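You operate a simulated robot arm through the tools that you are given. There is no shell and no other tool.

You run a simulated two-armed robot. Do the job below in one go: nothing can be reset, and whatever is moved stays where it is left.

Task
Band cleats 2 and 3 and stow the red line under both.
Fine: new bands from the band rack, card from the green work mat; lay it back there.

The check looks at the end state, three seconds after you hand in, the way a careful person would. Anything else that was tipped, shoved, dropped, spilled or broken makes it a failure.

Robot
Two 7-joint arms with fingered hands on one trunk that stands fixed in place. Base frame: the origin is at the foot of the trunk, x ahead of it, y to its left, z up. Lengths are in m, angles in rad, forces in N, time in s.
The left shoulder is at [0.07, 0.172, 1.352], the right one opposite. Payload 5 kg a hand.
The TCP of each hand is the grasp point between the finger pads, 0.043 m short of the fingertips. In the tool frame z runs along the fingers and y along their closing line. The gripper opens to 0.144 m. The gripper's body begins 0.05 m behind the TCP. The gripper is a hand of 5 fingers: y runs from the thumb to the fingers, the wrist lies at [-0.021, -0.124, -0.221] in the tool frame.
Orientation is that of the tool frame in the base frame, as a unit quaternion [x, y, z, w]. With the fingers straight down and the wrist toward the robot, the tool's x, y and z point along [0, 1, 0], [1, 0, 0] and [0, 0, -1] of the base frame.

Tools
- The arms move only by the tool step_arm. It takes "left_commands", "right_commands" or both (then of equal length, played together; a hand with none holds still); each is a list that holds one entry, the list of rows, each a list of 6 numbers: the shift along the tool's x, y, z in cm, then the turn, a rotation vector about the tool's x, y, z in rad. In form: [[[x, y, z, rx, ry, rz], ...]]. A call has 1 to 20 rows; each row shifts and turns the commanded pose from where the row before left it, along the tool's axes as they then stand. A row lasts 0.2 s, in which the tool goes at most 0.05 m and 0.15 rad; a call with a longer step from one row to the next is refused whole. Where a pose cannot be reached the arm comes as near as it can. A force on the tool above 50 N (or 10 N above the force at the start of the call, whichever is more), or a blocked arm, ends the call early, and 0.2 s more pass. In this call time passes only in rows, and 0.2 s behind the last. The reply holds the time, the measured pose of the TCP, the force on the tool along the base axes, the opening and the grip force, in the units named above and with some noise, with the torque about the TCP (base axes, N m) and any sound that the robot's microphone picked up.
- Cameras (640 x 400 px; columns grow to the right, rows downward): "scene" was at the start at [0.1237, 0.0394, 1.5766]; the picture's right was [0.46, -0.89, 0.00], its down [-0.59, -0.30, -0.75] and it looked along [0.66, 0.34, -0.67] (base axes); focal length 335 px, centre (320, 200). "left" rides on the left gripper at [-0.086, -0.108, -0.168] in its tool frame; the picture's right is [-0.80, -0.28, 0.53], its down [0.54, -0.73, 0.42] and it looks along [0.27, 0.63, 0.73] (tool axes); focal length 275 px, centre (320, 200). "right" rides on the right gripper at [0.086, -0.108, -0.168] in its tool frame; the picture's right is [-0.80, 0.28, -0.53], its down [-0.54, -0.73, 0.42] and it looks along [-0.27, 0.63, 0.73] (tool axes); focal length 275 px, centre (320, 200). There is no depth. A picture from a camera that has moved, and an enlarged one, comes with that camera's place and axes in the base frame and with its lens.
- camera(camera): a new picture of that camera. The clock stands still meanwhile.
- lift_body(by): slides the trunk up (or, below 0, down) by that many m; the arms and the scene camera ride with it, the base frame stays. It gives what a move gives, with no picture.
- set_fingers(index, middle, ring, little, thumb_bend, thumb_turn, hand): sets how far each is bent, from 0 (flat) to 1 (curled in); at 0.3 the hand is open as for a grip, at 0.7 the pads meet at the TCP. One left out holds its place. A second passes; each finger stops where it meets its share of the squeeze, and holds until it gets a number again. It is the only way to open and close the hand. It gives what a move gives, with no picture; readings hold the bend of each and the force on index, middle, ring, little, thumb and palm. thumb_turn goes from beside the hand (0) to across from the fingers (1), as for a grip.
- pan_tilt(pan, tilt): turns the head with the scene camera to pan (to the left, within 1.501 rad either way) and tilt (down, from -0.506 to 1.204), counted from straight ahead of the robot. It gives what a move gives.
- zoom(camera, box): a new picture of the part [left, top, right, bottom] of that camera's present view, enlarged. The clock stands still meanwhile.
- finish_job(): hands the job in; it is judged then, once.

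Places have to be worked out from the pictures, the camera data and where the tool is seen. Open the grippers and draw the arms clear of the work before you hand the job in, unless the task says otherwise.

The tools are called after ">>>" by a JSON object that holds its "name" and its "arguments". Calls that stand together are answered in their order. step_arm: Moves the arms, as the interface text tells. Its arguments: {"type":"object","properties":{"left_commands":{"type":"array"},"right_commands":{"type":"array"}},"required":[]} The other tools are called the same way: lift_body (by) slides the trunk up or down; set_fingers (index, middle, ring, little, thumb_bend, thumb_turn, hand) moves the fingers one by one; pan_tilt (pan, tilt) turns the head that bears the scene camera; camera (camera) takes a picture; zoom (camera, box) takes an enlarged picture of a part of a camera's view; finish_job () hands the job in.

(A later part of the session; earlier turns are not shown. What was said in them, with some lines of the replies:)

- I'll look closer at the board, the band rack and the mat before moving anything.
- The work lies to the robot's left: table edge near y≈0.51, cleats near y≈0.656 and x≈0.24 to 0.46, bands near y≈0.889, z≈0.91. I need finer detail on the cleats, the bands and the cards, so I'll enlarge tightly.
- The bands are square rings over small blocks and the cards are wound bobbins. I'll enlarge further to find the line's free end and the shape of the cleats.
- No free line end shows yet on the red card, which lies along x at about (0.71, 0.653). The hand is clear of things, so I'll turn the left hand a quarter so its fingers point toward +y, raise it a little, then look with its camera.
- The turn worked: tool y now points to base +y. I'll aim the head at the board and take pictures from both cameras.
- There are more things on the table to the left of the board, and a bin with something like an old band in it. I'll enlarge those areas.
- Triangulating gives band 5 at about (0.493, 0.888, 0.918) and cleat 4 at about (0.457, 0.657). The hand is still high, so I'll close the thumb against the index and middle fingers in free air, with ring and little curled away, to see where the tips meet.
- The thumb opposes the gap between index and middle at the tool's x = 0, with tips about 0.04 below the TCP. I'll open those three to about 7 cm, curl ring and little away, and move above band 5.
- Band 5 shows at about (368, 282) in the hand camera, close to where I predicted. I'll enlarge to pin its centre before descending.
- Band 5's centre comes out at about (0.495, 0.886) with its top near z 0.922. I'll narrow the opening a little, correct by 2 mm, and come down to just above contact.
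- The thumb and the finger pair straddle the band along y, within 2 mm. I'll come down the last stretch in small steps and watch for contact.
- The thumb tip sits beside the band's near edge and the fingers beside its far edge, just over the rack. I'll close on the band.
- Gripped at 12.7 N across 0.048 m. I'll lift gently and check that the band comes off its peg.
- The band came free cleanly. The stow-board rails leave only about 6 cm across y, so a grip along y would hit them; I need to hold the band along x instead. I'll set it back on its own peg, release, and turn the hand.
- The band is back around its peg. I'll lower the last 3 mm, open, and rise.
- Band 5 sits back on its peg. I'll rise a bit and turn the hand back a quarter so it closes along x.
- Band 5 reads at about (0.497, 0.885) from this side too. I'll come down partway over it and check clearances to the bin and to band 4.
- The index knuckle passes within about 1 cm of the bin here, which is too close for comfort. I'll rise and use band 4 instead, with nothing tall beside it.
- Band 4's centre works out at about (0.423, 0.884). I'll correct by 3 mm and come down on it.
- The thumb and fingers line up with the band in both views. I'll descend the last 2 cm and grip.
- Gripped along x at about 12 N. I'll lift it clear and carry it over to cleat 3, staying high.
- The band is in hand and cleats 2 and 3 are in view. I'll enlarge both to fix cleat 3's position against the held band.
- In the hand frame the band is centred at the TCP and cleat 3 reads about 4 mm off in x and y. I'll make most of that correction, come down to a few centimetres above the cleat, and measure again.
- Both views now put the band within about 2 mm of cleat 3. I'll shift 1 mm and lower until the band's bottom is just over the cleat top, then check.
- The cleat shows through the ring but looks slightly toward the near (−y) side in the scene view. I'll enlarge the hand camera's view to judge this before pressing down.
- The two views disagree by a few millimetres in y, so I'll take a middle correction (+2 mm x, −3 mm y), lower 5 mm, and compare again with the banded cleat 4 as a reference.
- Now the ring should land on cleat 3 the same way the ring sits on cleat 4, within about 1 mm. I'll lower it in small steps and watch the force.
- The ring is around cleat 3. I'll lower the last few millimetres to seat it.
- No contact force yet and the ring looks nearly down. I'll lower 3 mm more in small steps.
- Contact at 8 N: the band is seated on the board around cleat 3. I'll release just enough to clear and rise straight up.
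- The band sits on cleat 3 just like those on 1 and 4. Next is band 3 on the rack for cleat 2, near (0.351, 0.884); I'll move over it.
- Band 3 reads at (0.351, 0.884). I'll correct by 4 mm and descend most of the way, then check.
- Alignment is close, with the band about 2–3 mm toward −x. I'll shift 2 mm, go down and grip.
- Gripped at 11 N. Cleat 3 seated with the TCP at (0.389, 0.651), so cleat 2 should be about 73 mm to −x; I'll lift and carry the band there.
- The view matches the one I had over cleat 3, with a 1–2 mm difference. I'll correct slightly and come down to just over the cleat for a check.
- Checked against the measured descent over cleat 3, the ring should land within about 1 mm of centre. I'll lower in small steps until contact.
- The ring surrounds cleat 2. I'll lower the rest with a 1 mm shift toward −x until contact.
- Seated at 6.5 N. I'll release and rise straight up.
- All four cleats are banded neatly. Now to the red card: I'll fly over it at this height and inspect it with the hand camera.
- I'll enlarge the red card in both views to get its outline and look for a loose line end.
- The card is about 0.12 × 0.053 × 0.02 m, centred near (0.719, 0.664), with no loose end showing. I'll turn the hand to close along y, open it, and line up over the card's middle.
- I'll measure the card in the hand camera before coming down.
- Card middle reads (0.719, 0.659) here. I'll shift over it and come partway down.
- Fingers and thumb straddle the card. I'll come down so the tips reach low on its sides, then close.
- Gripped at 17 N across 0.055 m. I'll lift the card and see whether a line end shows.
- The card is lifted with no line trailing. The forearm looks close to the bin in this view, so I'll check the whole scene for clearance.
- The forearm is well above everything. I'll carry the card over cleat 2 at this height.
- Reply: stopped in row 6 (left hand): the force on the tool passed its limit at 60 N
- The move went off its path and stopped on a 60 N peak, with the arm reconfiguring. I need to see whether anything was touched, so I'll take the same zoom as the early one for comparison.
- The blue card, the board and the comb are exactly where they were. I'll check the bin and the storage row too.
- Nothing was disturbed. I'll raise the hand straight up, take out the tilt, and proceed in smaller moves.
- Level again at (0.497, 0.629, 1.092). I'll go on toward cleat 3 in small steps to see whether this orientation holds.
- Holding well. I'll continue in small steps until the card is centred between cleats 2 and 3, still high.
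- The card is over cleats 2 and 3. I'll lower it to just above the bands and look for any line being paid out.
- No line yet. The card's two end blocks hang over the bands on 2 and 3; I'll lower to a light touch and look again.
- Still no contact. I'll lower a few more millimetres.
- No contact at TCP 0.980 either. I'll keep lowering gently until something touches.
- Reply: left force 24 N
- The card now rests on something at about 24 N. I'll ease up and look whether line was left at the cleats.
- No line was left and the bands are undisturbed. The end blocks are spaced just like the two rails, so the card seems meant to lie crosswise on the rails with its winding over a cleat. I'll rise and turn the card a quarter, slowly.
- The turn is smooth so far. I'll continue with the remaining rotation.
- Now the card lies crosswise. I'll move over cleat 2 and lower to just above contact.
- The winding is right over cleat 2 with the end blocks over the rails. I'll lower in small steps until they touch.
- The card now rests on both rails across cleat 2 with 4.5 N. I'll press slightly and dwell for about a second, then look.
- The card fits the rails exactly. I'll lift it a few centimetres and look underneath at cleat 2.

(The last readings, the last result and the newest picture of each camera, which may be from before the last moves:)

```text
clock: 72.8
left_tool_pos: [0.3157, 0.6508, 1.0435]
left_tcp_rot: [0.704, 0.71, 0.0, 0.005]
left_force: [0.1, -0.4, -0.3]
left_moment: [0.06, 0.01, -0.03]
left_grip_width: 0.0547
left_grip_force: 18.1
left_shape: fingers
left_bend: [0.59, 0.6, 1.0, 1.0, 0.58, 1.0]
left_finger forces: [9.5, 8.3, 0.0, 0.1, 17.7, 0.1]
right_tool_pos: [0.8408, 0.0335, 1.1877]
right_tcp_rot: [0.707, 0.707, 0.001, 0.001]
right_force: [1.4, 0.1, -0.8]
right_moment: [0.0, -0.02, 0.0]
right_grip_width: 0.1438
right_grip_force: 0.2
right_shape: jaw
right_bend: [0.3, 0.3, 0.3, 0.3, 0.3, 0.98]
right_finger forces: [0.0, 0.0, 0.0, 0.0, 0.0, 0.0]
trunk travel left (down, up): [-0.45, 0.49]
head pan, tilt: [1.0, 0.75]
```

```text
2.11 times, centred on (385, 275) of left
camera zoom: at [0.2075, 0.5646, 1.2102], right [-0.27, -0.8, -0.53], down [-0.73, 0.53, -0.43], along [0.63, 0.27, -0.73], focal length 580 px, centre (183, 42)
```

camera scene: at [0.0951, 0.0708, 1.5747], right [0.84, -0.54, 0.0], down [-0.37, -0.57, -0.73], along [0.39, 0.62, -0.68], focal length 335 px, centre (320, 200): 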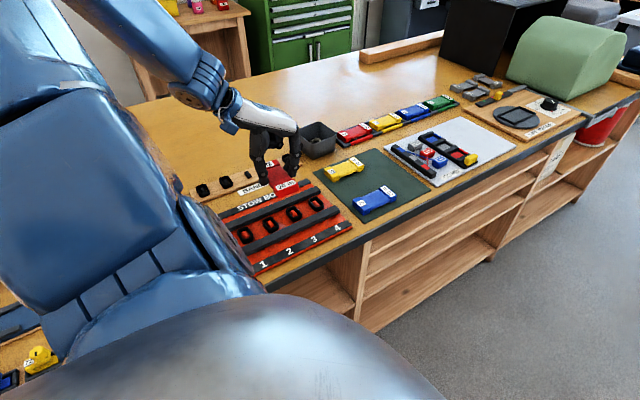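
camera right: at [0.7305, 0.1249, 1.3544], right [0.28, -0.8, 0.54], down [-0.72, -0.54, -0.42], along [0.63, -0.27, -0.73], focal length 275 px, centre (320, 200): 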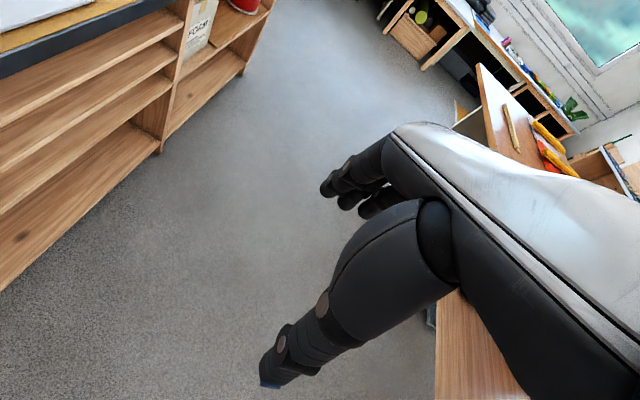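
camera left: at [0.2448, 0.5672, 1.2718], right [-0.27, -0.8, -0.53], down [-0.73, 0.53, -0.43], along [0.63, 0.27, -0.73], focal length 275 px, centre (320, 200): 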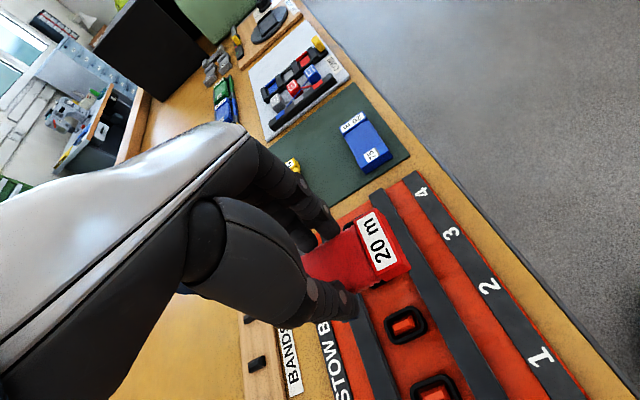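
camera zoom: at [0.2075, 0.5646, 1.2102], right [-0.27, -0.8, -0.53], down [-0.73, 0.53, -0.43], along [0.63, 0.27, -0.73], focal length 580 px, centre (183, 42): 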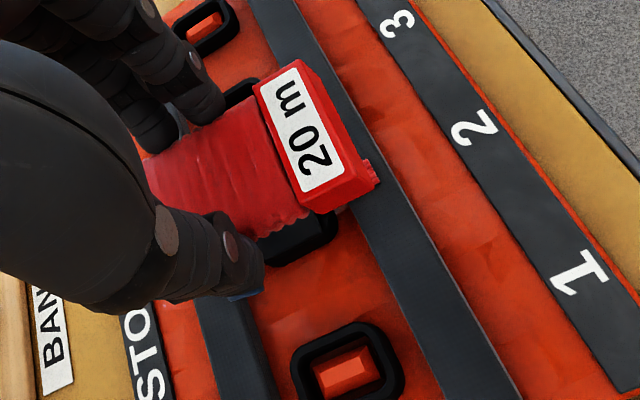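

That worked: a red bundle of line now lies under band 2. I'll do the same at cleat 3, 73 mm further along x.

>>> {"name": "step_arm", "arguments": {"left_commands": [[[0, 2.4, 0, 0, 0, 0], [0.1, 2.45, 0, 0, 0, 0], [0, 2.45, 0, 0, 0, 0], [0, 0, 2.0, 0, 0, 0], [0, 0, 2.0, 0, 0, 0], [0, 0, 1.4, 0, 0, 0]]]}}

>>> {"name": "zoom", "arguments": {"camera": "scene", "box": [220, 150, 340, 250]}}

>>> {"name": "zoom", "arguments": {"camera": "left", "box": [270, 180, 500, 370]}}

```text
clock: 74.2
left_tool_pos: [0.3897, 0.6546, 0.9887]
left_tcp_rot: [0.703, 0.711, -0.001, 0.006]
left_force: [-0.1, -0.2, -1.8]
left_moment: [-0.01, 0.02, 0.03]
left_grip_width: 0.0546
left_grip_force: 17.8
left_shape: fingers
left_bend: [0.59, 0.6, 1.0, 1.0, 0.58, 1.0]
left_finger forces: [9.6, 8.3, 0.0, 0.0, 17.8, 0.0]
right_tool_pos: [0.8393, 0.0359, 1.1881]
right_tcp_rot: [0.707, 0.707, 0.0, 0.001]
right_force: [0.1, -0.4, 0.1]
right_moment: [-0.01, 0.0, -0.01]
right_grip_width: 0.1436
right_grip_force: 0.0
right_shape: jaw
right_bend: [0.3, 0.3, 0.3, 0.3, 0.3, 0.98]
right_finger forces: [0.1, 0.0, 0.0, 0.0, 0.1, 0.1]
trunk travel left (down, up): [-0.45, 0.49]
head pan, tilt: [1.0, 0.75]
```

```text
4.00 times, centred on (280, 200) of scene
camera zoom: at [0.0945, 0.0712, 1.5748], right [0.84, -0.54, 0.0], down [-0.37, -0.57, -0.73], along [0.4, 0.61, -0.68], focal length 1339 px, centre (480, 200)
```

zoom: 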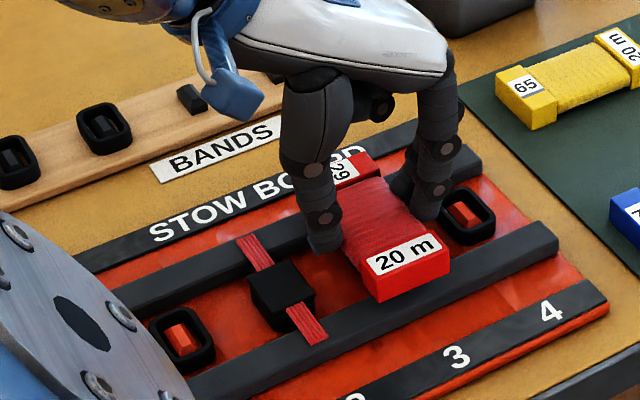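

```text
2.11 times, centred on (385, 275) of left
camera zoom: at [0.2815, 0.5689, 1.1566], right [-0.27, -0.8, -0.53], down [-0.73, 0.53, -0.43], along [0.63, 0.27, -0.73], focal length 580 px, centre (183, 42)
```

zoom: 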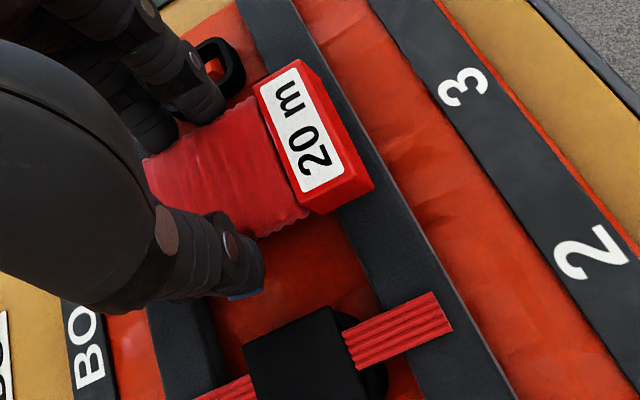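

Cleat 2 now shows the line across both rails, held under its band. The card is over cleat 3; I'll lower it, press the same way and dwell.

>>> {"name": "step_arm", "arguments": {"left_commands": [[[-0.2, 0, 0.4, 0, 0, 0], [0, 0, 0.3, 0, 0, 0], [0, 0, 0.2, 0, 0, 0], [0, 0, 0.2, 0, 0, 0]]]}}

>>> {"name": "zoom", "arguments": {"camera": "scene", "box": [240, 170, 340, 250]}}

```text
clock: 75.2
left_tool_pos: [0.3892, 0.652, 0.9788]
left_tcp_rot: [0.703, 0.711, 0.001, 0.005]
left_force: [0.7, 0.7, 4.6]
left_moment: [0.12, 0.16, 0.02]
left_grip_width: 0.0547
left_grip_force: 18.0
left_shape: fingers
left_bend: [0.59, 0.6, 1.0, 1.0, 0.58, 1.0]
left_finger forces: [9.4, 8.6, 0.1, 0.0, 18.1, 0.0]
right_tool_pos: [0.8406, 0.0358, 1.1879]
right_tcp_rot: [0.707, 0.707, 0.001, 0.0]
right_force: [-0.2, 0.0, 0.0]
right_moment: [0.01, -0.05, -0.03]
right_grip_width: 0.1437
right_grip_force: 0.1
right_shape: jaw
right_bend: [0.3, 0.3, 0.3, 0.3, 0.3, 0.98]
right_finger forces: [0.0, 0.1, 0.0, 0.0, 0.0, 0.1]
trunk travel left (down, up): [-0.45, 0.49]
head pan, tilt: [1.0, 0.75]
```

```text
5.00 times, centred on (290, 210) of scene
camera zoom: at [0.0936, 0.0705, 1.575], right [0.84, -0.54, 0.0], down [-0.37, -0.57, -0.73], along [0.4, 0.62, -0.68], focal length 1674 px, centre (470, 150)
```

zoom: 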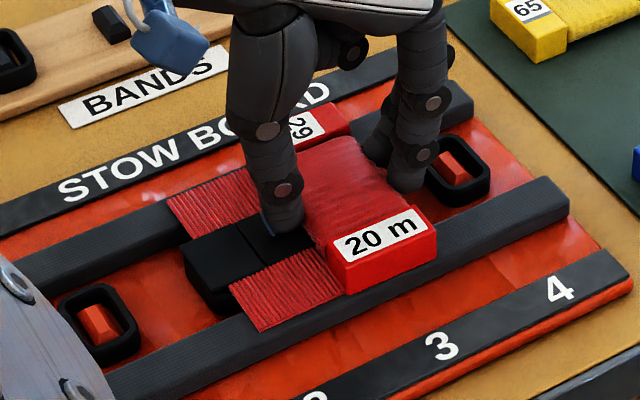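

The picture has changed already: line now spans from cleat 2 to cleat 3 under the bands. I'll look closer before doing anything more.

>>> {"name": "zoom", "arguments": {"camera": "scene", "box": [255, 190, 315, 240]}}

>>> {"name": "zoom", "arguments": {"camera": "left", "box": [270, 180, 500, 400]}}

```text
8.00 times, centred on (285, 215) of scene
camera zoom: at [0.0936, 0.0705, 1.575], right [0.84, -0.54, 0.0], down [-0.37, -0.57, -0.73], along [0.4, 0.62, -0.68], focal length 2678 px, centre (600, 80)
```

zoom: 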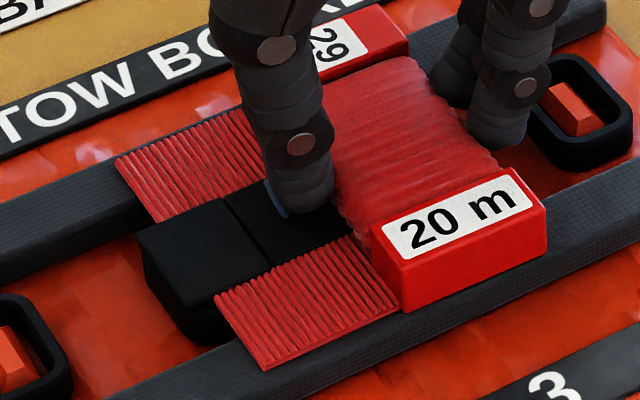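

```text
1.82 times, centred on (385, 290) of left
camera zoom: at [0.2819, 0.5662, 1.146], right [-0.27, -0.8, -0.53], down [-0.73, 0.53, -0.43], along [0.63, 0.27, -0.73], focal length 500 px, centre (202, 36)
```

zoom: 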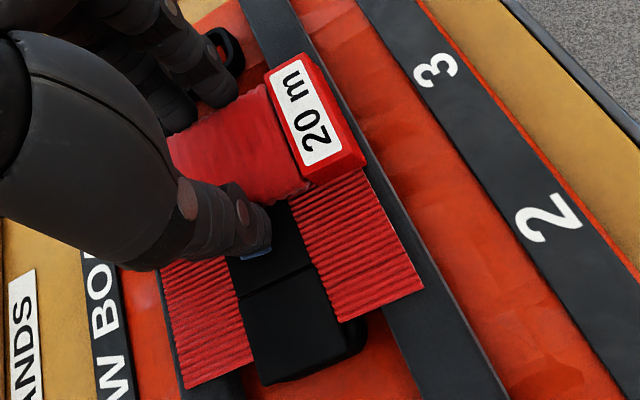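

Line is laid from cleat 2 up to the card. I'll lift off and see whether cleat 3's band holds it too.

>>> {"name": "step_arm", "arguments": {"left_commands": [[[0, 0, -0.5, 0, 0, 0], [0, 0, -1.0, 0, 0, 0], [0, 0, -2.0, 0, 0, 0], [0, 0, -3.0, 0, 0, 0], [0, 0, -3.0, 0, 0, 0]]]}}

>>> {"name": "zoom", "arguments": {"camera": "scene", "box": [230, 130, 350, 240]}}

>>> {"name": "zoom", "arguments": {"camera": "left", "box": [270, 180, 500, 400]}}

```text
clock: 76.4
left_tool_pos: [0.3874, 0.6505, 1.0744]
left_tcp_rot: [0.703, 0.711, 0.001, 0.005]
left_force: [-0.2, 0.3, 0.4]
left_moment: [0.04, 0.0, 0.01]
left_grip_width: 0.0545
left_grip_force: 17.4
left_shape: fingers
left_bend: [0.59, 0.6, 1.0, 1.0, 0.58, 1.0]
left_finger forces: [9.6, 8.3, 0.1, 0.0, 17.8, 0.0]
right_tool_pos: [0.8411, 0.0326, 1.188]
right_tcp_rot: [0.707, 0.707, 0.002, 0.0]
right_force: [0.5, -0.4, 0.1]
right_moment: [0.04, 0.02, 0.02]
right_grip_width: 0.1436
right_grip_force: 0.1
right_shape: jaw
right_bend: [0.3, 0.3, 0.3, 0.3, 0.3, 0.98]
right_finger forces: [0.0, 0.0, 0.0, 0.1, 0.0, 0.0]
trunk travel left (down, up): [-0.45, 0.49]
head pan, tilt: [1.0, 0.75]
```

```text
3.64 times, centred on (290, 185) of scene
camera zoom: at [0.0942, 0.0684, 1.5748], right [0.84, -0.54, 0.0], down [-0.37, -0.57, -0.73], along [0.4, 0.62, -0.68], focal length 1217 px, centre (429, 254)
```

zoom: 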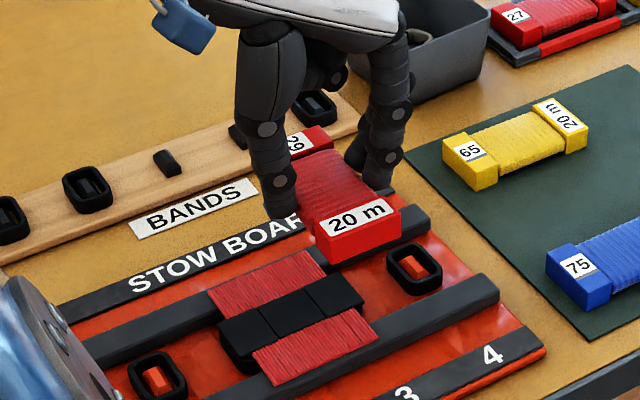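

```text
1.82 times, centred on (385, 290) of left
camera zoom: at [0.2811, 0.5644, 1.2414], right [-0.27, -0.8, -0.53], down [-0.73, 0.53, -0.43], along [0.63, 0.27, -0.73], focal length 500 px, centre (202, 36)
```

zoom: 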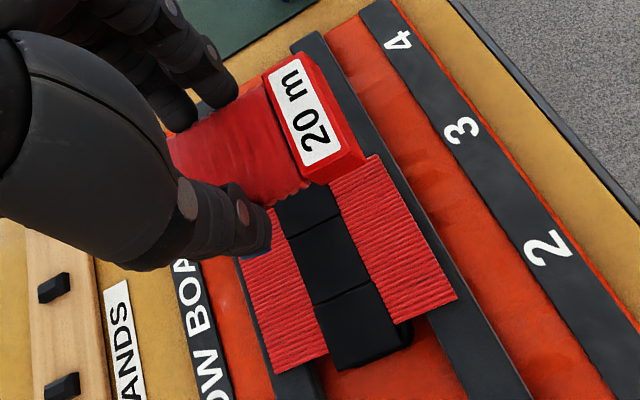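

The red line is now stowed under both bands 2 and 3, and bands 1 and 4 are untouched. I'll carry the card back toward the mat, high and slowly, in this hand orientation.

>>> {"name": "step_arm", "arguments": {"left_commands": [[[0, 0, -2.0, 0, 0, 0], [0, 0, -2.0, 0, 0, 0], [0, 2.5, -0.5, 0, 0, 0], [0, 2.5, 0, 0, 0, 0], [0, 2.5, 0, 0, 0, 0], [0, 2.5, 0, 0, 0, 0], [0, 2.5, 0, 0, 0, 0]]]}}

>>> {"name": "camera", "arguments": {"camera": "scene"}}

>>> {"name": "zoom", "arguments": {"camera": "scene", "box": [210, 150, 350, 270]}}

```text
clock: 78.0
left_tool_pos: [0.5164, 0.6555, 1.1189]
left_tcp_rot: [0.703, 0.711, -0.001, 0.006]
left_force: [0.6, 0.5, -1.7]
left_moment: [0.02, 0.01, 0.01]
left_grip_width: 0.0546
left_grip_force: 17.7
left_shape: fingers
left_bend: [0.59, 0.6, 1.0, 1.0, 0.58, 1.0]
left_finger forces: [9.6, 8.3, 0.0, 0.0, 17.8, 0.1]
right_tool_pos: [0.8413, 0.0364, 1.1873]
right_tcp_rot: [0.707, 0.707, 0.0, 0.0]
right_force: [0.6, 0.2, 0.1]
right_moment: [-0.03, 0.0, -0.01]
right_grip_width: 0.1437
right_grip_force: 0.0
right_shape: jaw
right_bend: [0.3, 0.3, 0.3, 0.3, 0.3, 0.98]
right_finger forces: [0.1, 0.1, 0.1, 0.0, 0.1, 0.1]
trunk travel left (down, up): [-0.45, 0.49]
head pan, tilt: [1.0, 0.75]
```

```text
taken
camera scene: at [0.0961, 0.0712, 1.5746], right [0.84, -0.54, 0.0], down [-0.37, -0.57, -0.73], along [0.39, 0.62, -0.68], focal length 335 px, centre (320, 200)
```

scene: 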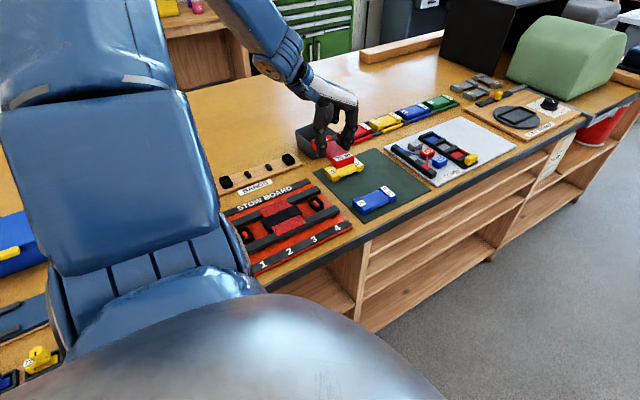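

```text
3.33 times, centred on (280, 210) of scene
camera zoom: at [0.0961, 0.0712, 1.5746], right [0.84, -0.54, 0.0], down [-0.37, -0.57, -0.73], along [0.39, 0.62, -0.68], focal length 1116 px, centre (453, 167)
```

zoom: 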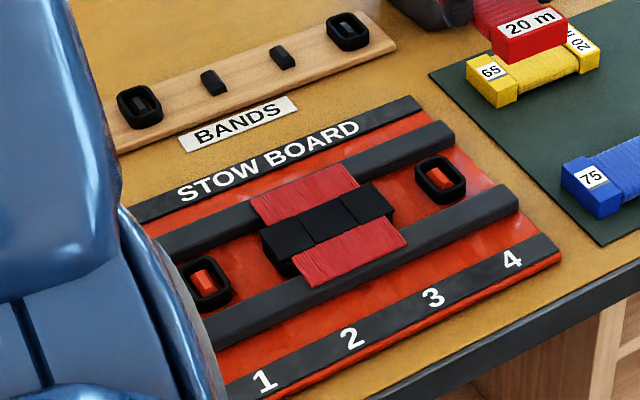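

The stow is clearly visible between cleats 1 and 4. I'll enlarge it once to check both bands, then carry on to the mat.

>>> {"name": "zoom", "arguments": {"camera": "scene", "box": [260, 190, 320, 240]}}

>>> {"name": "step_arm", "arguments": {"left_commands": [[[0, 2.3, 0, 0, 0, 0], [0, 2.3, 0, 0, 0, 0], [0, 2.3, 0, 0, 0, 0], [0, 2.3, 0, 0, 0, 0], [0, 2.3, 0, 0, 0, 0], [0, 2.3, 0, 0, 0, 0]]]}}

```text
8.00 times, centred on (290, 215) of scene
camera zoom: at [0.0961, 0.0712, 1.5746], right [0.84, -0.54, 0.0], down [-0.37, -0.57, -0.73], along [0.39, 0.62, -0.68], focal length 2678 px, centre (560, 80)
```

zoom: 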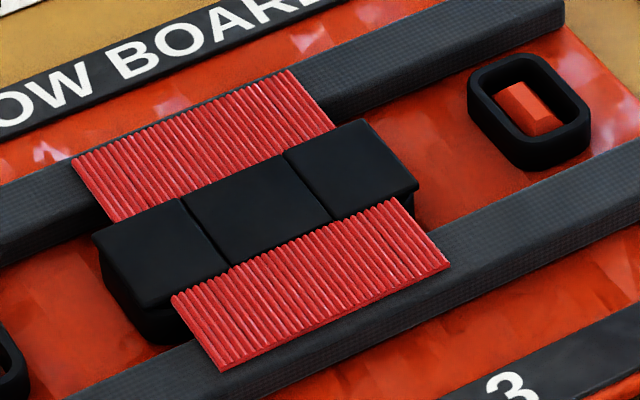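

```text
clock: 79.4
left_tool_pos: [0.6515, 0.6569, 1.1183]
left_tcp_rot: [0.703, 0.711, -0.001, 0.006]
left_force: [0.7, -0.3, -0.2]
left_moment: [-0.02, 0.0, -0.01]
left_grip_width: 0.0548
left_grip_force: 17.5
left_shape: fingers
left_bend: [0.59, 0.6, 1.0, 1.0, 0.58, 1.0]
left_finger forces: [9.7, 8.2, 0.0, 0.1, 17.8, 0.0]
right_tool_pos: [0.8432, 0.0352, 1.1874]
right_tcp_rot: [0.707, 0.707, 0.001, 0.0]
right_force: [0.4, -0.5, -1.3]
right_moment: [-0.04, 0.09, 0.02]
right_grip_width: 0.1438
right_grip_force: 0.0
right_shape: jaw
right_bend: [0.3, 0.3, 0.3, 0.3, 0.3, 0.98]
right_finger forces: [0.1, 0.0, 0.0, 0.0, 0.0, 0.0]
trunk travel left (down, up): [-0.45, 0.49]
head pan, tilt: [1.0, 0.75]
```

Good progress at (0.652, 0.657). I'll turn the hand back slowly so the card lies along x as before, checking partway.

>>> {"name": "step_arm", "arguments": {"left_commands": [[[0, 1.0, 0, 0, 0, -0.08], [0, 1.0, 0, 0, 0, -0.08], [0, 1.0, 0, 0, 0, -0.08], [0, 1.0, 0, 0, 0, -0.08], [0, 1.0, 0, 0, 0, -0.08]]]}}

>>> {"name": "camera", "arguments": {"camera": "scene"}}

```text
clock: 80.6
left_tool_pos: [0.6981, 0.6633, 1.1215]
left_tcp_rot: [0.568, 0.823, 0.006, 0.009]
left_force: [0.0, 0.5, -0.2]
left_moment: [-0.01, 0.0, 0.04]
left_grip_width: 0.0545
left_grip_force: 17.5
left_shape: fingers
left_bend: [0.59, 0.6, 1.0, 1.0, 0.58, 1.0]
left_finger forces: [9.5, 8.2, 0.1, 0.1, 17.7, 0.0]
left hand out of reach, approached as far as the arm can: row 5
right_tool_pos: [0.8412, 0.0351, 1.1868]
right_tcp_rot: [0.707, 0.707, 0.001, 0.001]
right_force: [0.5, -0.4, -0.7]
right_moment: [-0.03, 0.0, 0.01]
right_grip_width: 0.1437
right_grip_force: 0.1
right_shape: jaw
right_bend: [0.3, 0.3, 0.3, 0.3, 0.3, 0.98]
right_finger forces: [0.0, 0.0, 0.0, 0.0, 0.0, 0.0]
trunk travel left (down, up): [-0.45, 0.49]
head pan, tilt: [1.0, 0.75]
```

```text
taken
camera scene: at [0.0942, 0.0713, 1.5748], right [0.84, -0.54, 0.0], down [-0.37, -0.57, -0.73], along [0.4, 0.61, -0.68], focal length 335 px, centre (320, 200)
```

scene: 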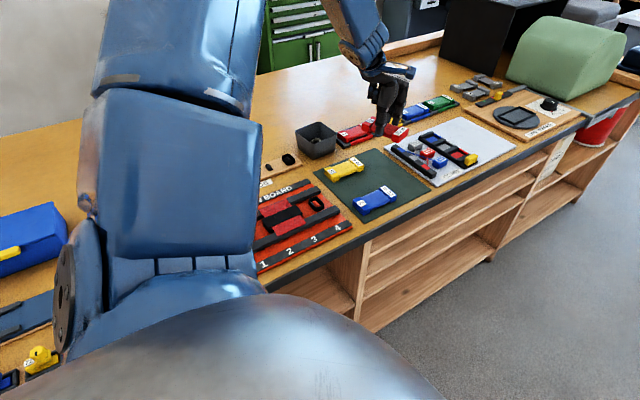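

This arm posture reaches a joint limit when turning, so I won't force it. I'll turn back and lay the card crosswise on the mat, where there is free space at about (0.715, 0.656) between and beyond the other two cards.

>>> {"name": "step_arm", "arguments": {"left_commands": [[[0, 0, 0, 0, 0, 0.08], [0, 0, 0, 0, 0, 0.08], [0, 0, 0, 0, 0, 0.08], [0, 0, 0, 0, 0, 0.08], [0, 0, 0, 0, 0, 0.08], [-0.7, 0.8, 0, 0, 0, 0], [0, 0.8, 0, 0, 0, 0]]]}}

>>> {"name": "pan_tilt", "arguments": {"pan": 0.75, "tilt": 0.75}}

>>> {"name": "camera", "arguments": {"camera": "left"}}

>>> {"name": "zoom", "arguments": {"camera": "scene", "box": [235, 80, 375, 225]}}

```text
clock: 82.2
left_tool_pos: [0.7128, 0.6547, 1.1224]
left_tcp_rot: [0.721, 0.693, 0.006, 0.008]
left_force: [0.5, 0.1, -1.0]
left_moment: [0.0, 0.02, -0.02]
left_grip_width: 0.0547
left_grip_force: 18.2
left_shape: fingers
left_bend: [0.59, 0.6, 1.0, 1.0, 0.58, 1.0]
left_finger forces: [9.7, 8.2, 0.2, 0.1, 17.8, 0.0]
right_tool_pos: [0.8409, 0.0359, 1.1868]
right_tcp_rot: [0.707, 0.708, 0.0, 0.001]
right_force: [0.3, 0.1, -0.4]
right_moment: [0.0, -0.01, -0.02]
right_grip_width: 0.1437
right_grip_force: 0.0
right_shape: jaw
right_bend: [0.3, 0.3, 0.3, 0.3, 0.3, 0.98]
right_finger forces: [0.1, 0.0, 0.0, 0.1, 0.0, 0.0]
trunk travel left (down, up): [-0.45, 0.49]
head pan, tilt: [1.0, 0.75]
```

```text
clock: 82.9
left_tool_pos: [0.7118, 0.6547, 1.122]
left_tcp_rot: [0.721, 0.692, 0.007, 0.009]
left_force: [-0.7, 0.2, -1.0]
left_moment: [-0.01, 0.02, -0.06]
left_grip_width: 0.0549
left_grip_force: 18.0
left_shape: fingers
left_bend: [0.59, 0.6, 1.0, 1.0, 0.58, 1.0]
left_finger forces: [9.6, 8.1, 0.0, 0.1, 17.8, 0.0]
right_tool_pos: [0.8416, 0.0361, 1.1879]
right_tcp_rot: [0.707, 0.707, 0.001, 0.001]
right_force: [0.0, 0.2, 0.1]
right_moment: [0.04, -0.02, 0.0]
right_grip_width: 0.1438
right_grip_force: 0.1
right_shape: jaw
right_bend: [0.3, 0.3, 0.3, 0.3, 0.3, 0.98]
right_finger forces: [0.0, 0.0, 0.1, 0.1, 0.1, 0.0]
trunk travel left (down, up): [-0.45, 0.49]
head pan, tilt: [0.75, 0.75]
```

```text
taken
camera left: at [0.5985, 0.5732, 1.2884], right [-0.3, -0.79, -0.54], down [-0.69, 0.57, -0.44], along [0.65, 0.24, -0.72], focal length 275 px, centre (320, 200)
```

left: 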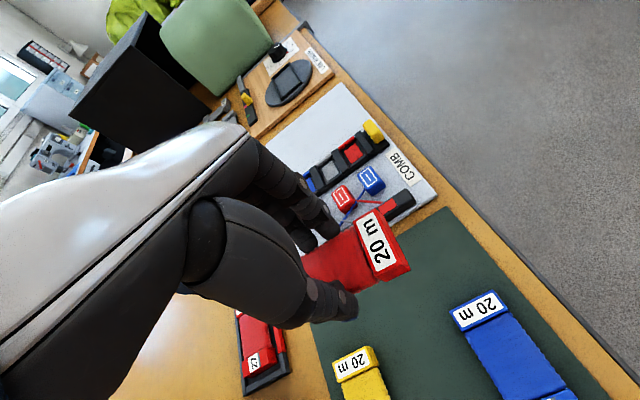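

```text
2.76 times, centred on (305, 152) of scene
camera zoom: at [0.1098, 0.0578, 1.5748], right [0.68, -0.73, 0.0], down [-0.5, -0.47, -0.73], along [0.53, 0.5, -0.68], focal length 924 px, centre (361, 331)
```

zoom: 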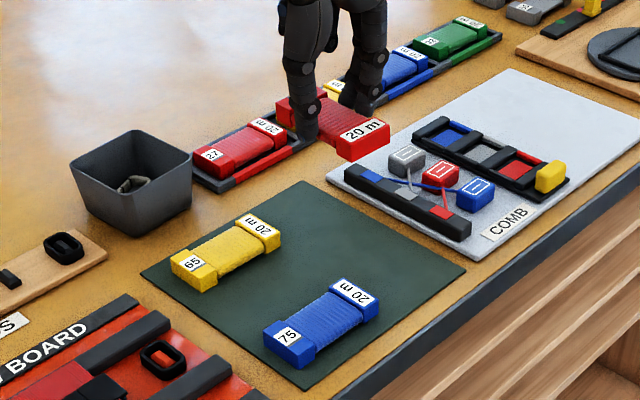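

The card hangs over free mat with a slight tilt. I'll level it and lower to a few centimetres above the mat, then check clearance.

>>> {"name": "step_arm", "arguments": {"left_commands": [[[0, 0.2, 0, 0.0226, 0, -0.035], [0, 0, 2.5, 0, 0, 0], [0, 0, 2.5, 0, 0, 0], [0, 0, 2.5, 0, 0, 0], [0, 0, 2.5, 0, 0, 0], [0, 0, 2.5, 0, 0, 0]]]}}

>>> {"name": "camera", "arguments": {"camera": "left"}}

>>> {"name": "zoom", "arguments": {"camera": "scene", "box": [235, 110, 365, 225]}}

```text
clock: 84.3
left_tool_pos: [0.7152, 0.6573, 0.9953]
left_tcp_rot: [0.708, 0.706, -0.001, 0.0]
left_force: [-0.1, 0.4, -0.5]
left_moment: [-0.02, 0.06, -0.02]
left_grip_width: 0.0548
left_grip_force: 17.3
left_shape: fingers
left_bend: [0.59, 0.6, 1.0, 1.0, 0.58, 1.0]
left_finger forces: [9.5, 8.2, 0.1, 0.0, 17.8, 0.0]
right_tool_pos: [0.8417, 0.0368, 1.1876]
right_tcp_rot: [0.708, 0.706, 0.001, 0.001]
right_force: [0.4, 1.6, -0.2]
right_moment: [-0.05, -0.01, 0.01]
right_grip_width: 0.1437
right_grip_force: 0.1
right_shape: jaw
right_bend: [0.3, 0.3, 0.3, 0.3, 0.3, 0.98]
right_finger forces: [0.0, 0.1, 0.0, 0.1, 0.0, 0.0]
trunk travel left (down, up): [-0.45, 0.49]
head pan, tilt: [0.75, 0.75]
```

```text
taken
camera left: at [0.6081, 0.5727, 1.1642], right [-0.29, -0.8, -0.53], down [-0.72, 0.54, -0.42], along [0.63, 0.26, -0.73], focal length 275 px, centre (320, 200)
```

left: 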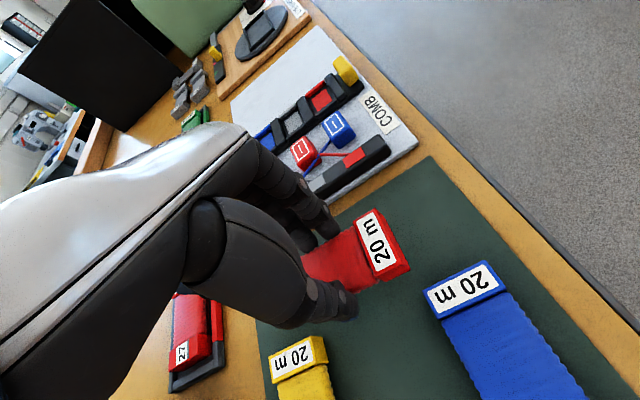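

```text
3.48 times, centred on (300, 168) of scene
camera zoom: at [0.1108, 0.0592, 1.5747], right [0.68, -0.73, 0.0], down [-0.5, -0.47, -0.73], along [0.53, 0.5, -0.68], focal length 1164 px, centre (390, 313)
```

zoom: 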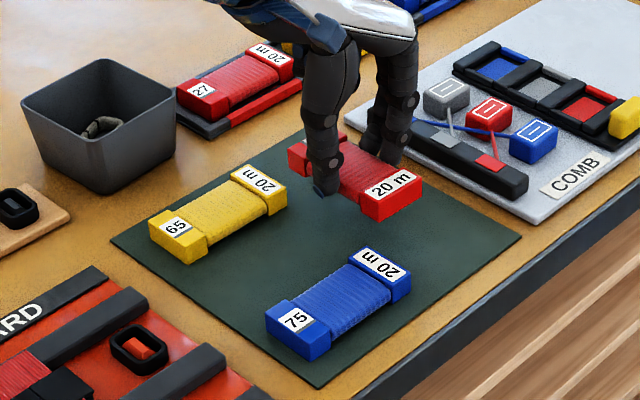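

Clear all round. I'll lower the card onto the mat, slowing at the end.

>>> {"name": "step_arm", "arguments": {"left_commands": [[[0, 0, 1.5, 0, 0, 0], [0, 0, 1.2, 0, 0, 0], [0, 0, 0.6, 0, 0, 0], [0, 0, 0.2, 0, 0, 0]]]}}

>>> {"name": "zoom", "arguments": {"camera": "scene", "box": [270, 125, 350, 190]}}

```text
clock: 85.3
left_tool_pos: [0.7168, 0.655, 0.9636]
left_tcp_rot: [0.709, 0.706, -0.001, 0.0]
left_force: [-0.6, -0.1, -0.8]
left_moment: [0.01, 0.01, -0.03]
left_grip_width: 0.0548
left_grip_force: 18.1
left_shape: fingers
left_bend: [0.59, 0.6, 1.0, 1.0, 0.58, 1.0]
left_finger forces: [9.6, 8.1, 0.0, 0.0, 17.8, 0.0]
right_tool_pos: [0.8401, 0.0356, 1.1877]
right_tcp_rot: [0.707, 0.707, 0.0, 0.0]
right_force: [-0.3, -0.2, -0.1]
right_moment: [0.0, -0.01, 0.0]
right_grip_width: 0.1435
right_grip_force: 0.0
right_shape: jaw
right_bend: [0.3, 0.3, 0.3, 0.3, 0.3, 0.98]
right_finger forces: [0.0, 0.0, 0.0, 0.0, 0.0, 0.0]
trunk travel left (down, up): [-0.45, 0.49]
head pan, tilt: [0.75, 0.75]
```

```text
6.15 times, centred on (310, 158) of scene
camera zoom: at [0.1103, 0.0578, 1.5748], right [0.68, -0.73, 0.0], down [-0.5, -0.47, -0.73], along [0.53, 0.5, -0.68], focal length 2060 px, centre (382, 462)
```

zoom: 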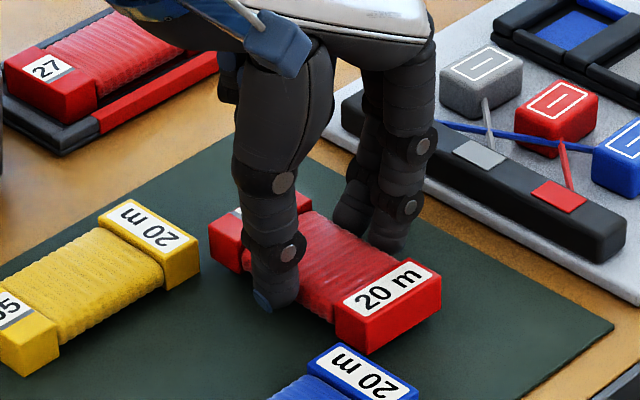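

A few millimetres remain. I'll lower in 2 mm steps until it rests.

>>> {"name": "step_arm", "arguments": {"left_commands": [[[0, 0, 0.2, 0, 0, 0], [0, 0, 0.2, 0, 0, 0], [0, 0, 0.1, 0, 0, 0]]]}}

```text
clock: 86.1
left_tool_pos: [0.716, 0.6543, 0.9581]
left_tcp_rot: [0.708, 0.706, -0.001, 0.001]
left_force: [0.2, -0.9, -0.5]
left_moment: [0.06, 0.03, -0.01]
left_grip_width: 0.0545
left_grip_force: 17.5
left_shape: fingers
left_bend: [0.59, 0.6, 1.0, 1.0, 0.58, 1.0]
left_finger forces: [9.5, 8.2, 0.1, 0.1, 17.9, 0.0]
right_tool_pos: [0.8396, 0.035, 1.1874]
right_tcp_rot: [0.707, 0.707, 0.001, 0.0]
right_force: [0.1, -0.7, -0.1]
right_moment: [0.0, 0.0, 0.01]
right_grip_width: 0.1434
right_grip_force: 0.0
right_shape: jaw
right_bend: [0.3, 0.3, 0.3, 0.3, 0.3, 0.98]
right_finger forces: [0.0, 0.0, 0.1, 0.0, 0.0, 0.1]
trunk travel left (down, up): [-0.45, 0.49]
head pan, tilt: [0.75, 0.75]
```

No contact force yet, so I'll go a little lower in 1 mm steps.

>>> {"name": "step_arm", "arguments": {"left_commands": [[[0, 0, 0.1, 0, 0, 0], [0, 0, 0.1, 0, 0, 0]]]}}

>>> {"name": "zoom", "arguments": {"camera": "scene", "box": [270, 125, 350, 190]}}

```text
clock: 86.7
left_tool_pos: [0.7146, 0.6546, 0.9579]
left_tcp_rot: [0.708, 0.706, -0.001, 0.002]
left_force: [-0.4, 2.1, 7.6]
left_moment: [0.13, 0.09, 0.0]
left_grip_width: 0.0546
left_grip_force: 18.5
left_shape: fingers
left_bend: [0.59, 0.6, 1.0, 1.0, 0.58, 1.0]
left_finger forces: [9.3, 8.5, 0.0, 0.0, 18.5, 0.1]
right_tool_pos: [0.8391, 0.0353, 1.1885]
right_tcp_rot: [0.707, 0.707, 0.002, 0.0]
right_force: [1.1, -0.3, -0.3]
right_moment: [0.01, 0.01, -0.02]
right_grip_width: 0.1439
right_grip_force: 0.1
right_shape: jaw
right_bend: [0.3, 0.3, 0.3, 0.3, 0.3, 0.98]
right_finger forces: [0.0, 0.0, 0.1, 0.0, 0.1, 0.0]
trunk travel left (down, up): [-0.45, 0.49]
head pan, tilt: [0.75, 0.75]
```

```text
6.15 times, centred on (310, 158) of scene
camera zoom: at [0.1091, 0.0571, 1.575], right [0.68, -0.73, 0.0], down [-0.5, -0.47, -0.73], along [0.54, 0.5, -0.68], focal length 2060 px, centre (382, 462)
```

zoom: 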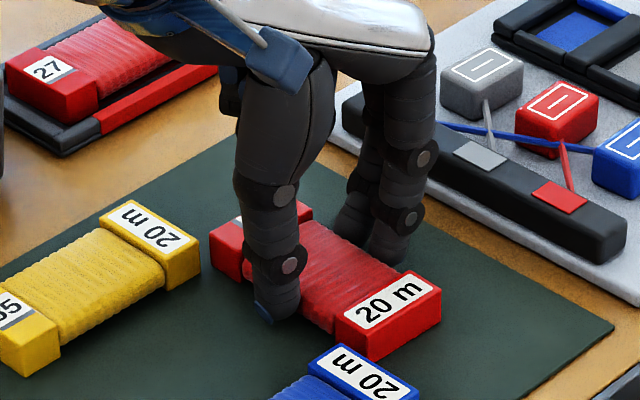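

The card rests on the mat with 7.6 N. I'll release gently and rise straight up.

>>> {"name": "set_fingers", "arguments": {"hand": "left", "index": 0.53, "middle": 0.53, "thumb_bend": 0.52}}

>>> {"name": "step_arm", "arguments": {"left_commands": [[[0, 0, -0.5, 0, 0, 0], [0, 0, -1.0, 0, 0, 0], [0, 0, -2.0, 0, 0, 0], [0, 0, -3.0, 0, 0, 0], [0, 0, -4.0, 0, 0, 0], [0, 0, -4.0, 0, 0, 0]]]}}

>>> {"name": "zoom", "arguments": {"camera": "scene", "box": [235, 80, 375, 225]}}

>>> {"name": "camera", "arguments": {"camera": "left"}}

```text
clock: 87.7
left_tool_pos: [0.716, 0.6546, 0.9559]
left_tcp_rot: [0.709, 0.705, -0.002, 0.001]
left_force: [-0.1, 1.1, -0.2]
left_moment: [-0.01, 0.02, 0.0]
left_grip_width: 0.0687
left_grip_force: 0.0
left_shape: fingers
left_bend: [0.53, 0.53, 1.0, 1.0, 0.52, 1.0]
left_finger forces: [0.0, 0.0, 0.0, 0.0, 0.0, 0.1]
right_tool_pos: [0.842, 0.0345, 1.1885]
right_tcp_rot: [0.708, 0.707, 0.0, 0.0]
right_force: [-0.5, -0.8, -0.2]
right_moment: [-0.01, -0.01, 0.02]
right_grip_width: 0.1435
right_grip_force: 0.0
right_shape: jaw
right_bend: [0.3, 0.3, 0.3, 0.3, 0.3, 0.98]
right_finger forces: [0.0, 0.0, 0.1, 0.0, 0.1, 0.0]
trunk travel left (down, up): [-0.45, 0.49]
head pan, tilt: [0.75, 0.75]
```

```text
clock: 89.1
left_tool_pos: [0.7173, 0.6533, 1.1011]
left_tcp_rot: [0.708, 0.706, 0.0, 0.001]
left_force: [-0.2, 0.3, -0.2]
left_moment: [0.05, -0.03, 0.02]
left_grip_width: 0.0688
left_grip_force: 0.1
left_shape: fingers
left_bend: [0.53, 0.53, 1.0, 1.0, 0.52, 1.0]
left_finger forces: [0.0, 0.0, 0.1, 0.0, 0.1, 0.0]
right_tool_pos: [0.8401, 0.0341, 1.188]
right_tcp_rot: [0.707, 0.707, 0.002, 0.0]
right_force: [0.5, -1.4, -0.1]
right_moment: [0.09, -0.01, 0.01]
right_grip_width: 0.1438
right_grip_force: 0.1
right_shape: jaw
right_bend: [0.3, 0.3, 0.3, 0.3, 0.3, 0.98]
right_finger forces: [0.0, 0.0, 0.0, 0.1, 0.1, 0.1]
trunk travel left (down, up): [-0.45, 0.49]
head pan, tilt: [0.75, 0.75]
```

```text
2.76 times, centred on (305, 152) of scene
camera zoom: at [0.109, 0.0555, 1.5749], right [0.68, -0.73, 0.0], down [-0.5, -0.46, -0.73], along [0.54, 0.5, -0.68], focal length 924 px, centre (361, 331)
```

zoom: 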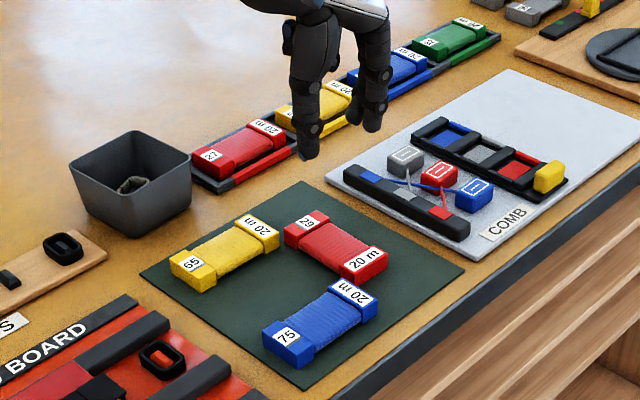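

```text
taken
camera left: at [0.6096, 0.5675, 1.2694], right [-0.29, -0.8, -0.53], down [-0.72, 0.55, -0.42], along [0.63, 0.26, -0.73], focal length 275 px, centre (320, 200)
```

left: 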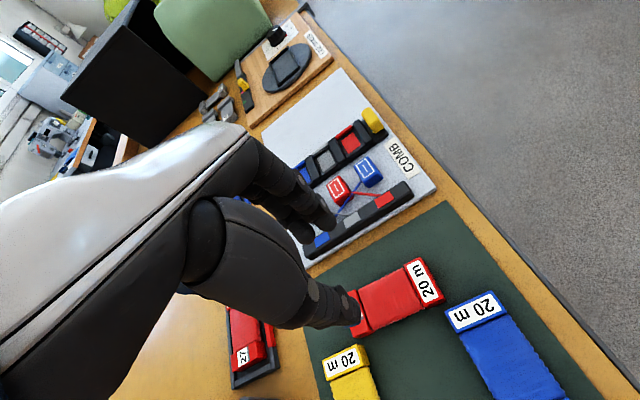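

The red card lies flat on the mat, clear of the other two. I'll open the whole hand up here, then draw the arm up and away toward the robot's side.

>>> {"name": "set_fingers", "arguments": {"hand": "left", "index": 0.3, "middle": 0.3, "ring": 0.3, "little": 0.3, "thumb_bend": 0.3, "thumb_turn": 1.0}}

>>> {"name": "step_arm", "arguments": {"left_commands": [[[0, 0, -2.5, 0, 0, 0], [0, 0, -2.5, 0, 0, 0], [0, 0, -2.5, 0, 0, 0], [-2.5, 0, -1.5, 0, 0, 0], [-2.5, 0, -1, 0, 0, 0], [-2.5, 0, 0, 0, 0, 0], [-2.5, 0, 0, 0, 0, 0], [-2.5, 0, 0, 0, 0, 0], [-2.5, 0, 0, 0, 0, 0], [-2.5, 0, 0, 0, 0, 0]]]}}

>>> {"name": "camera", "arguments": {"camera": "scene"}}

```text
clock: 90.1
left_tool_pos: [0.7177, 0.6544, 1.1009]
left_tcp_rot: [0.708, 0.706, -0.001, 0.001]
left_force: [0.8, -0.2, 0.1]
left_moment: [-0.03, -0.03, 0.02]
left_grip_width: 0.1492
left_grip_force: 0.0
left_shape: fingers
left_bend: [0.3, 0.3, 0.3, 0.3, 0.3, 0.98]
left_finger forces: [0.1, 0.0, 0.0, 0.0, 0.0, 0.0]
right_tool_pos: [0.8403, 0.036, 1.188]
right_tcp_rot: [0.707, 0.707, 0.0, 0.001]
right_force: [0.2, 0.3, -0.1]
right_moment: [0.02, 0.01, 0.01]
right_grip_width: 0.1437
right_grip_force: 0.1
right_shape: jaw
right_bend: [0.3, 0.3, 0.3, 0.3, 0.3, 0.98]
right_finger forces: [0.0, 0.0, 0.0, 0.1, 0.0, 0.1]
trunk travel left (down, up): [-0.45, 0.49]
head pan, tilt: [0.75, 0.75]
```

```text
clock: 92.3
left_tool_pos: [0.7145, 0.5083, 1.1937]
left_tcp_rot: [0.713, 0.701, -0.006, 0.006]
left_force: [0.8, -0.5, 0.0]
left_moment: [0.0, 0.01, 0.02]
left_grip_width: 0.1491
left_grip_force: 0.0
left_shape: fingers
left_bend: [0.3, 0.3, 0.3, 0.3, 0.3, 0.98]
left_finger forces: [0.0, 0.1, 0.1, 0.0, 0.1, 0.1]
left hand out of reach, approached as far as the arm can: row 9, 10
right_tool_pos: [0.8412, 0.036, 1.1873]
right_tcp_rot: [0.708, 0.706, 0.0, 0.001]
right_force: [0.4, 0.9, 0.7]
right_moment: [-0.02, 0.01, -0.01]
right_grip_width: 0.144
right_grip_force: 0.0
right_shape: jaw
right_bend: [0.3, 0.3, 0.3, 0.3, 0.3, 0.98]
right_finger forces: [0.0, 0.0, 0.0, 0.1, 0.1, 0.0]
trunk travel left (down, up): [-0.45, 0.49]
head pan, tilt: [0.75, 0.75]
```

```text
taken
camera scene: at [0.1104, 0.0577, 1.5747], right [0.68, -0.73, 0.0], down [-0.5, -0.47, -0.73], along [0.53, 0.5, -0.68], focal length 335 px, centre (320, 200)
```

scene: 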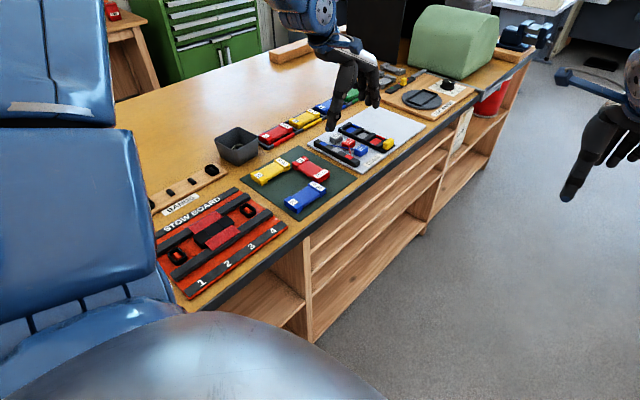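

The hand is open and well above the table at y≈0.51. I'll do a last close inspection of the stow board, mat, rack and bin before handing in.

>>> {"name": "zoom", "arguments": {"camera": "scene", "box": [140, 160, 300, 300]}}

>>> {"name": "zoom", "arguments": {"camera": "scene", "box": [205, 120, 365, 225]}}

>>> {"name": "zoom", "arguments": {"camera": "scene", "box": [300, 60, 480, 170]}}

>>> {"name": "zoom", "arguments": {"camera": "scene", "box": [180, 190, 250, 250]}}

```text
2.86 times, centred on (220, 230) of scene
camera zoom: at [0.1104, 0.0577, 1.5747], right [0.68, -0.73, 0.0], down [-0.5, -0.47, -0.73], along [0.53, 0.5, -0.68], focal length 956 px, centre (606, 114)
```

zoom: 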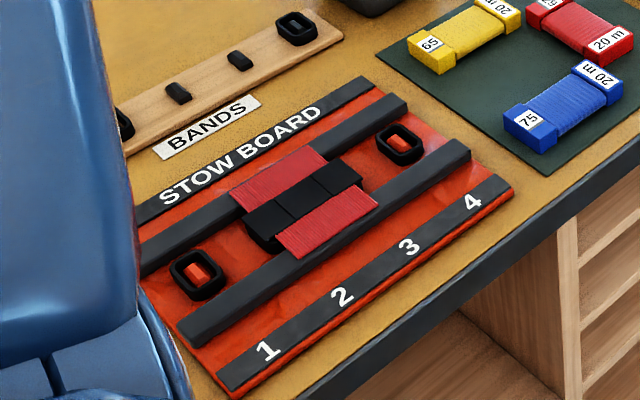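

```text
3.81 times, centred on (285, 172) of scene
camera zoom: at [0.1104, 0.0577, 1.5747], right [0.68, -0.73, 0.0], down [-0.5, -0.47, -0.73], along [0.53, 0.5, -0.68], focal length 1275 px, centre (453, 305)
```

zoom: 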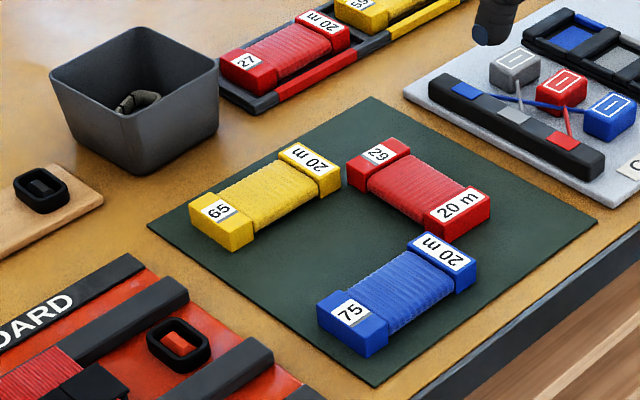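

```text
3.56 times, centred on (390, 115) of scene
camera zoom: at [0.1104, 0.0577, 1.5747], right [0.68, -0.73, 0.0], down [-0.5, -0.47, -0.73], along [0.53, 0.5, -0.68], focal length 1190 px, centre (71, 502)
```

zoom: 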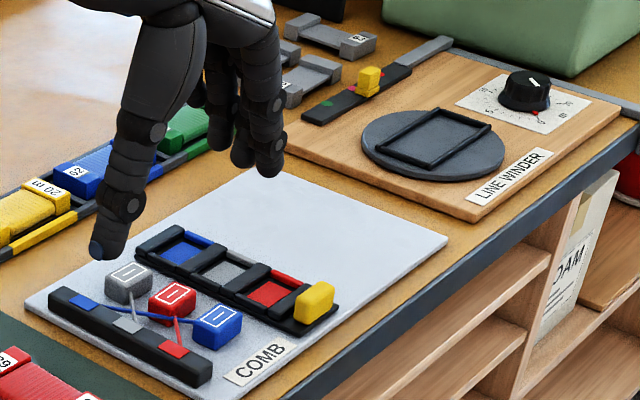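

```text
6.67 times, centred on (215, 220) of scene
camera zoom: at [0.1104, 0.0577, 1.5747], right [0.68, -0.73, 0.0], down [-0.5, -0.47, -0.73], along [0.53, 0.5, -0.68], focal length 2232 px, centre (1020, 67)
```

zoom: 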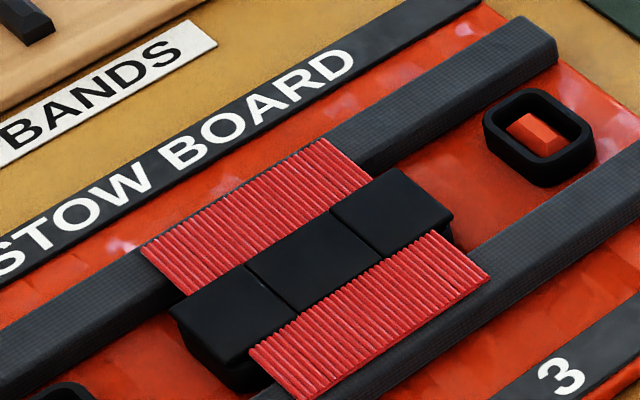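

Everything checks out. Bands are on cleats 2 and 3 with the red line stowed under both. The red card lies flat on the green mat, crosswise to how it lay before. Nothing else has moved, the hands are open and the arms are clear, so I'm handing in.

>>> {"name": "finish_job", "arguments": {}}

```text
The job is handed in.
```

Cleats 2 and 3 now carry new bands from the band rack, and the red line is stowed under both. The red card is back on the green work mat, and the job is handed in.

- **Card position:** it lies flat but a quarter turn from how it lay before. The arm reached a joint limit when I tried to turn it back. It is clear of the yellow and blue cards.
- **Force stop:** while carrying the card to the board, the left arm swung off its path and stopped at 60 N. I compared pictures afterwards and nothing on the bench had moved.
- **Bands:** I used the fourth and third bands on the rack. I also lifted the fifth one first and put it back on its own peg.
- **End state:** the last pictures showed the bands on cleats 1 and 4, the bin, the comb and the other cards where they started. Both hands are open, and the left one is raised well above the table.
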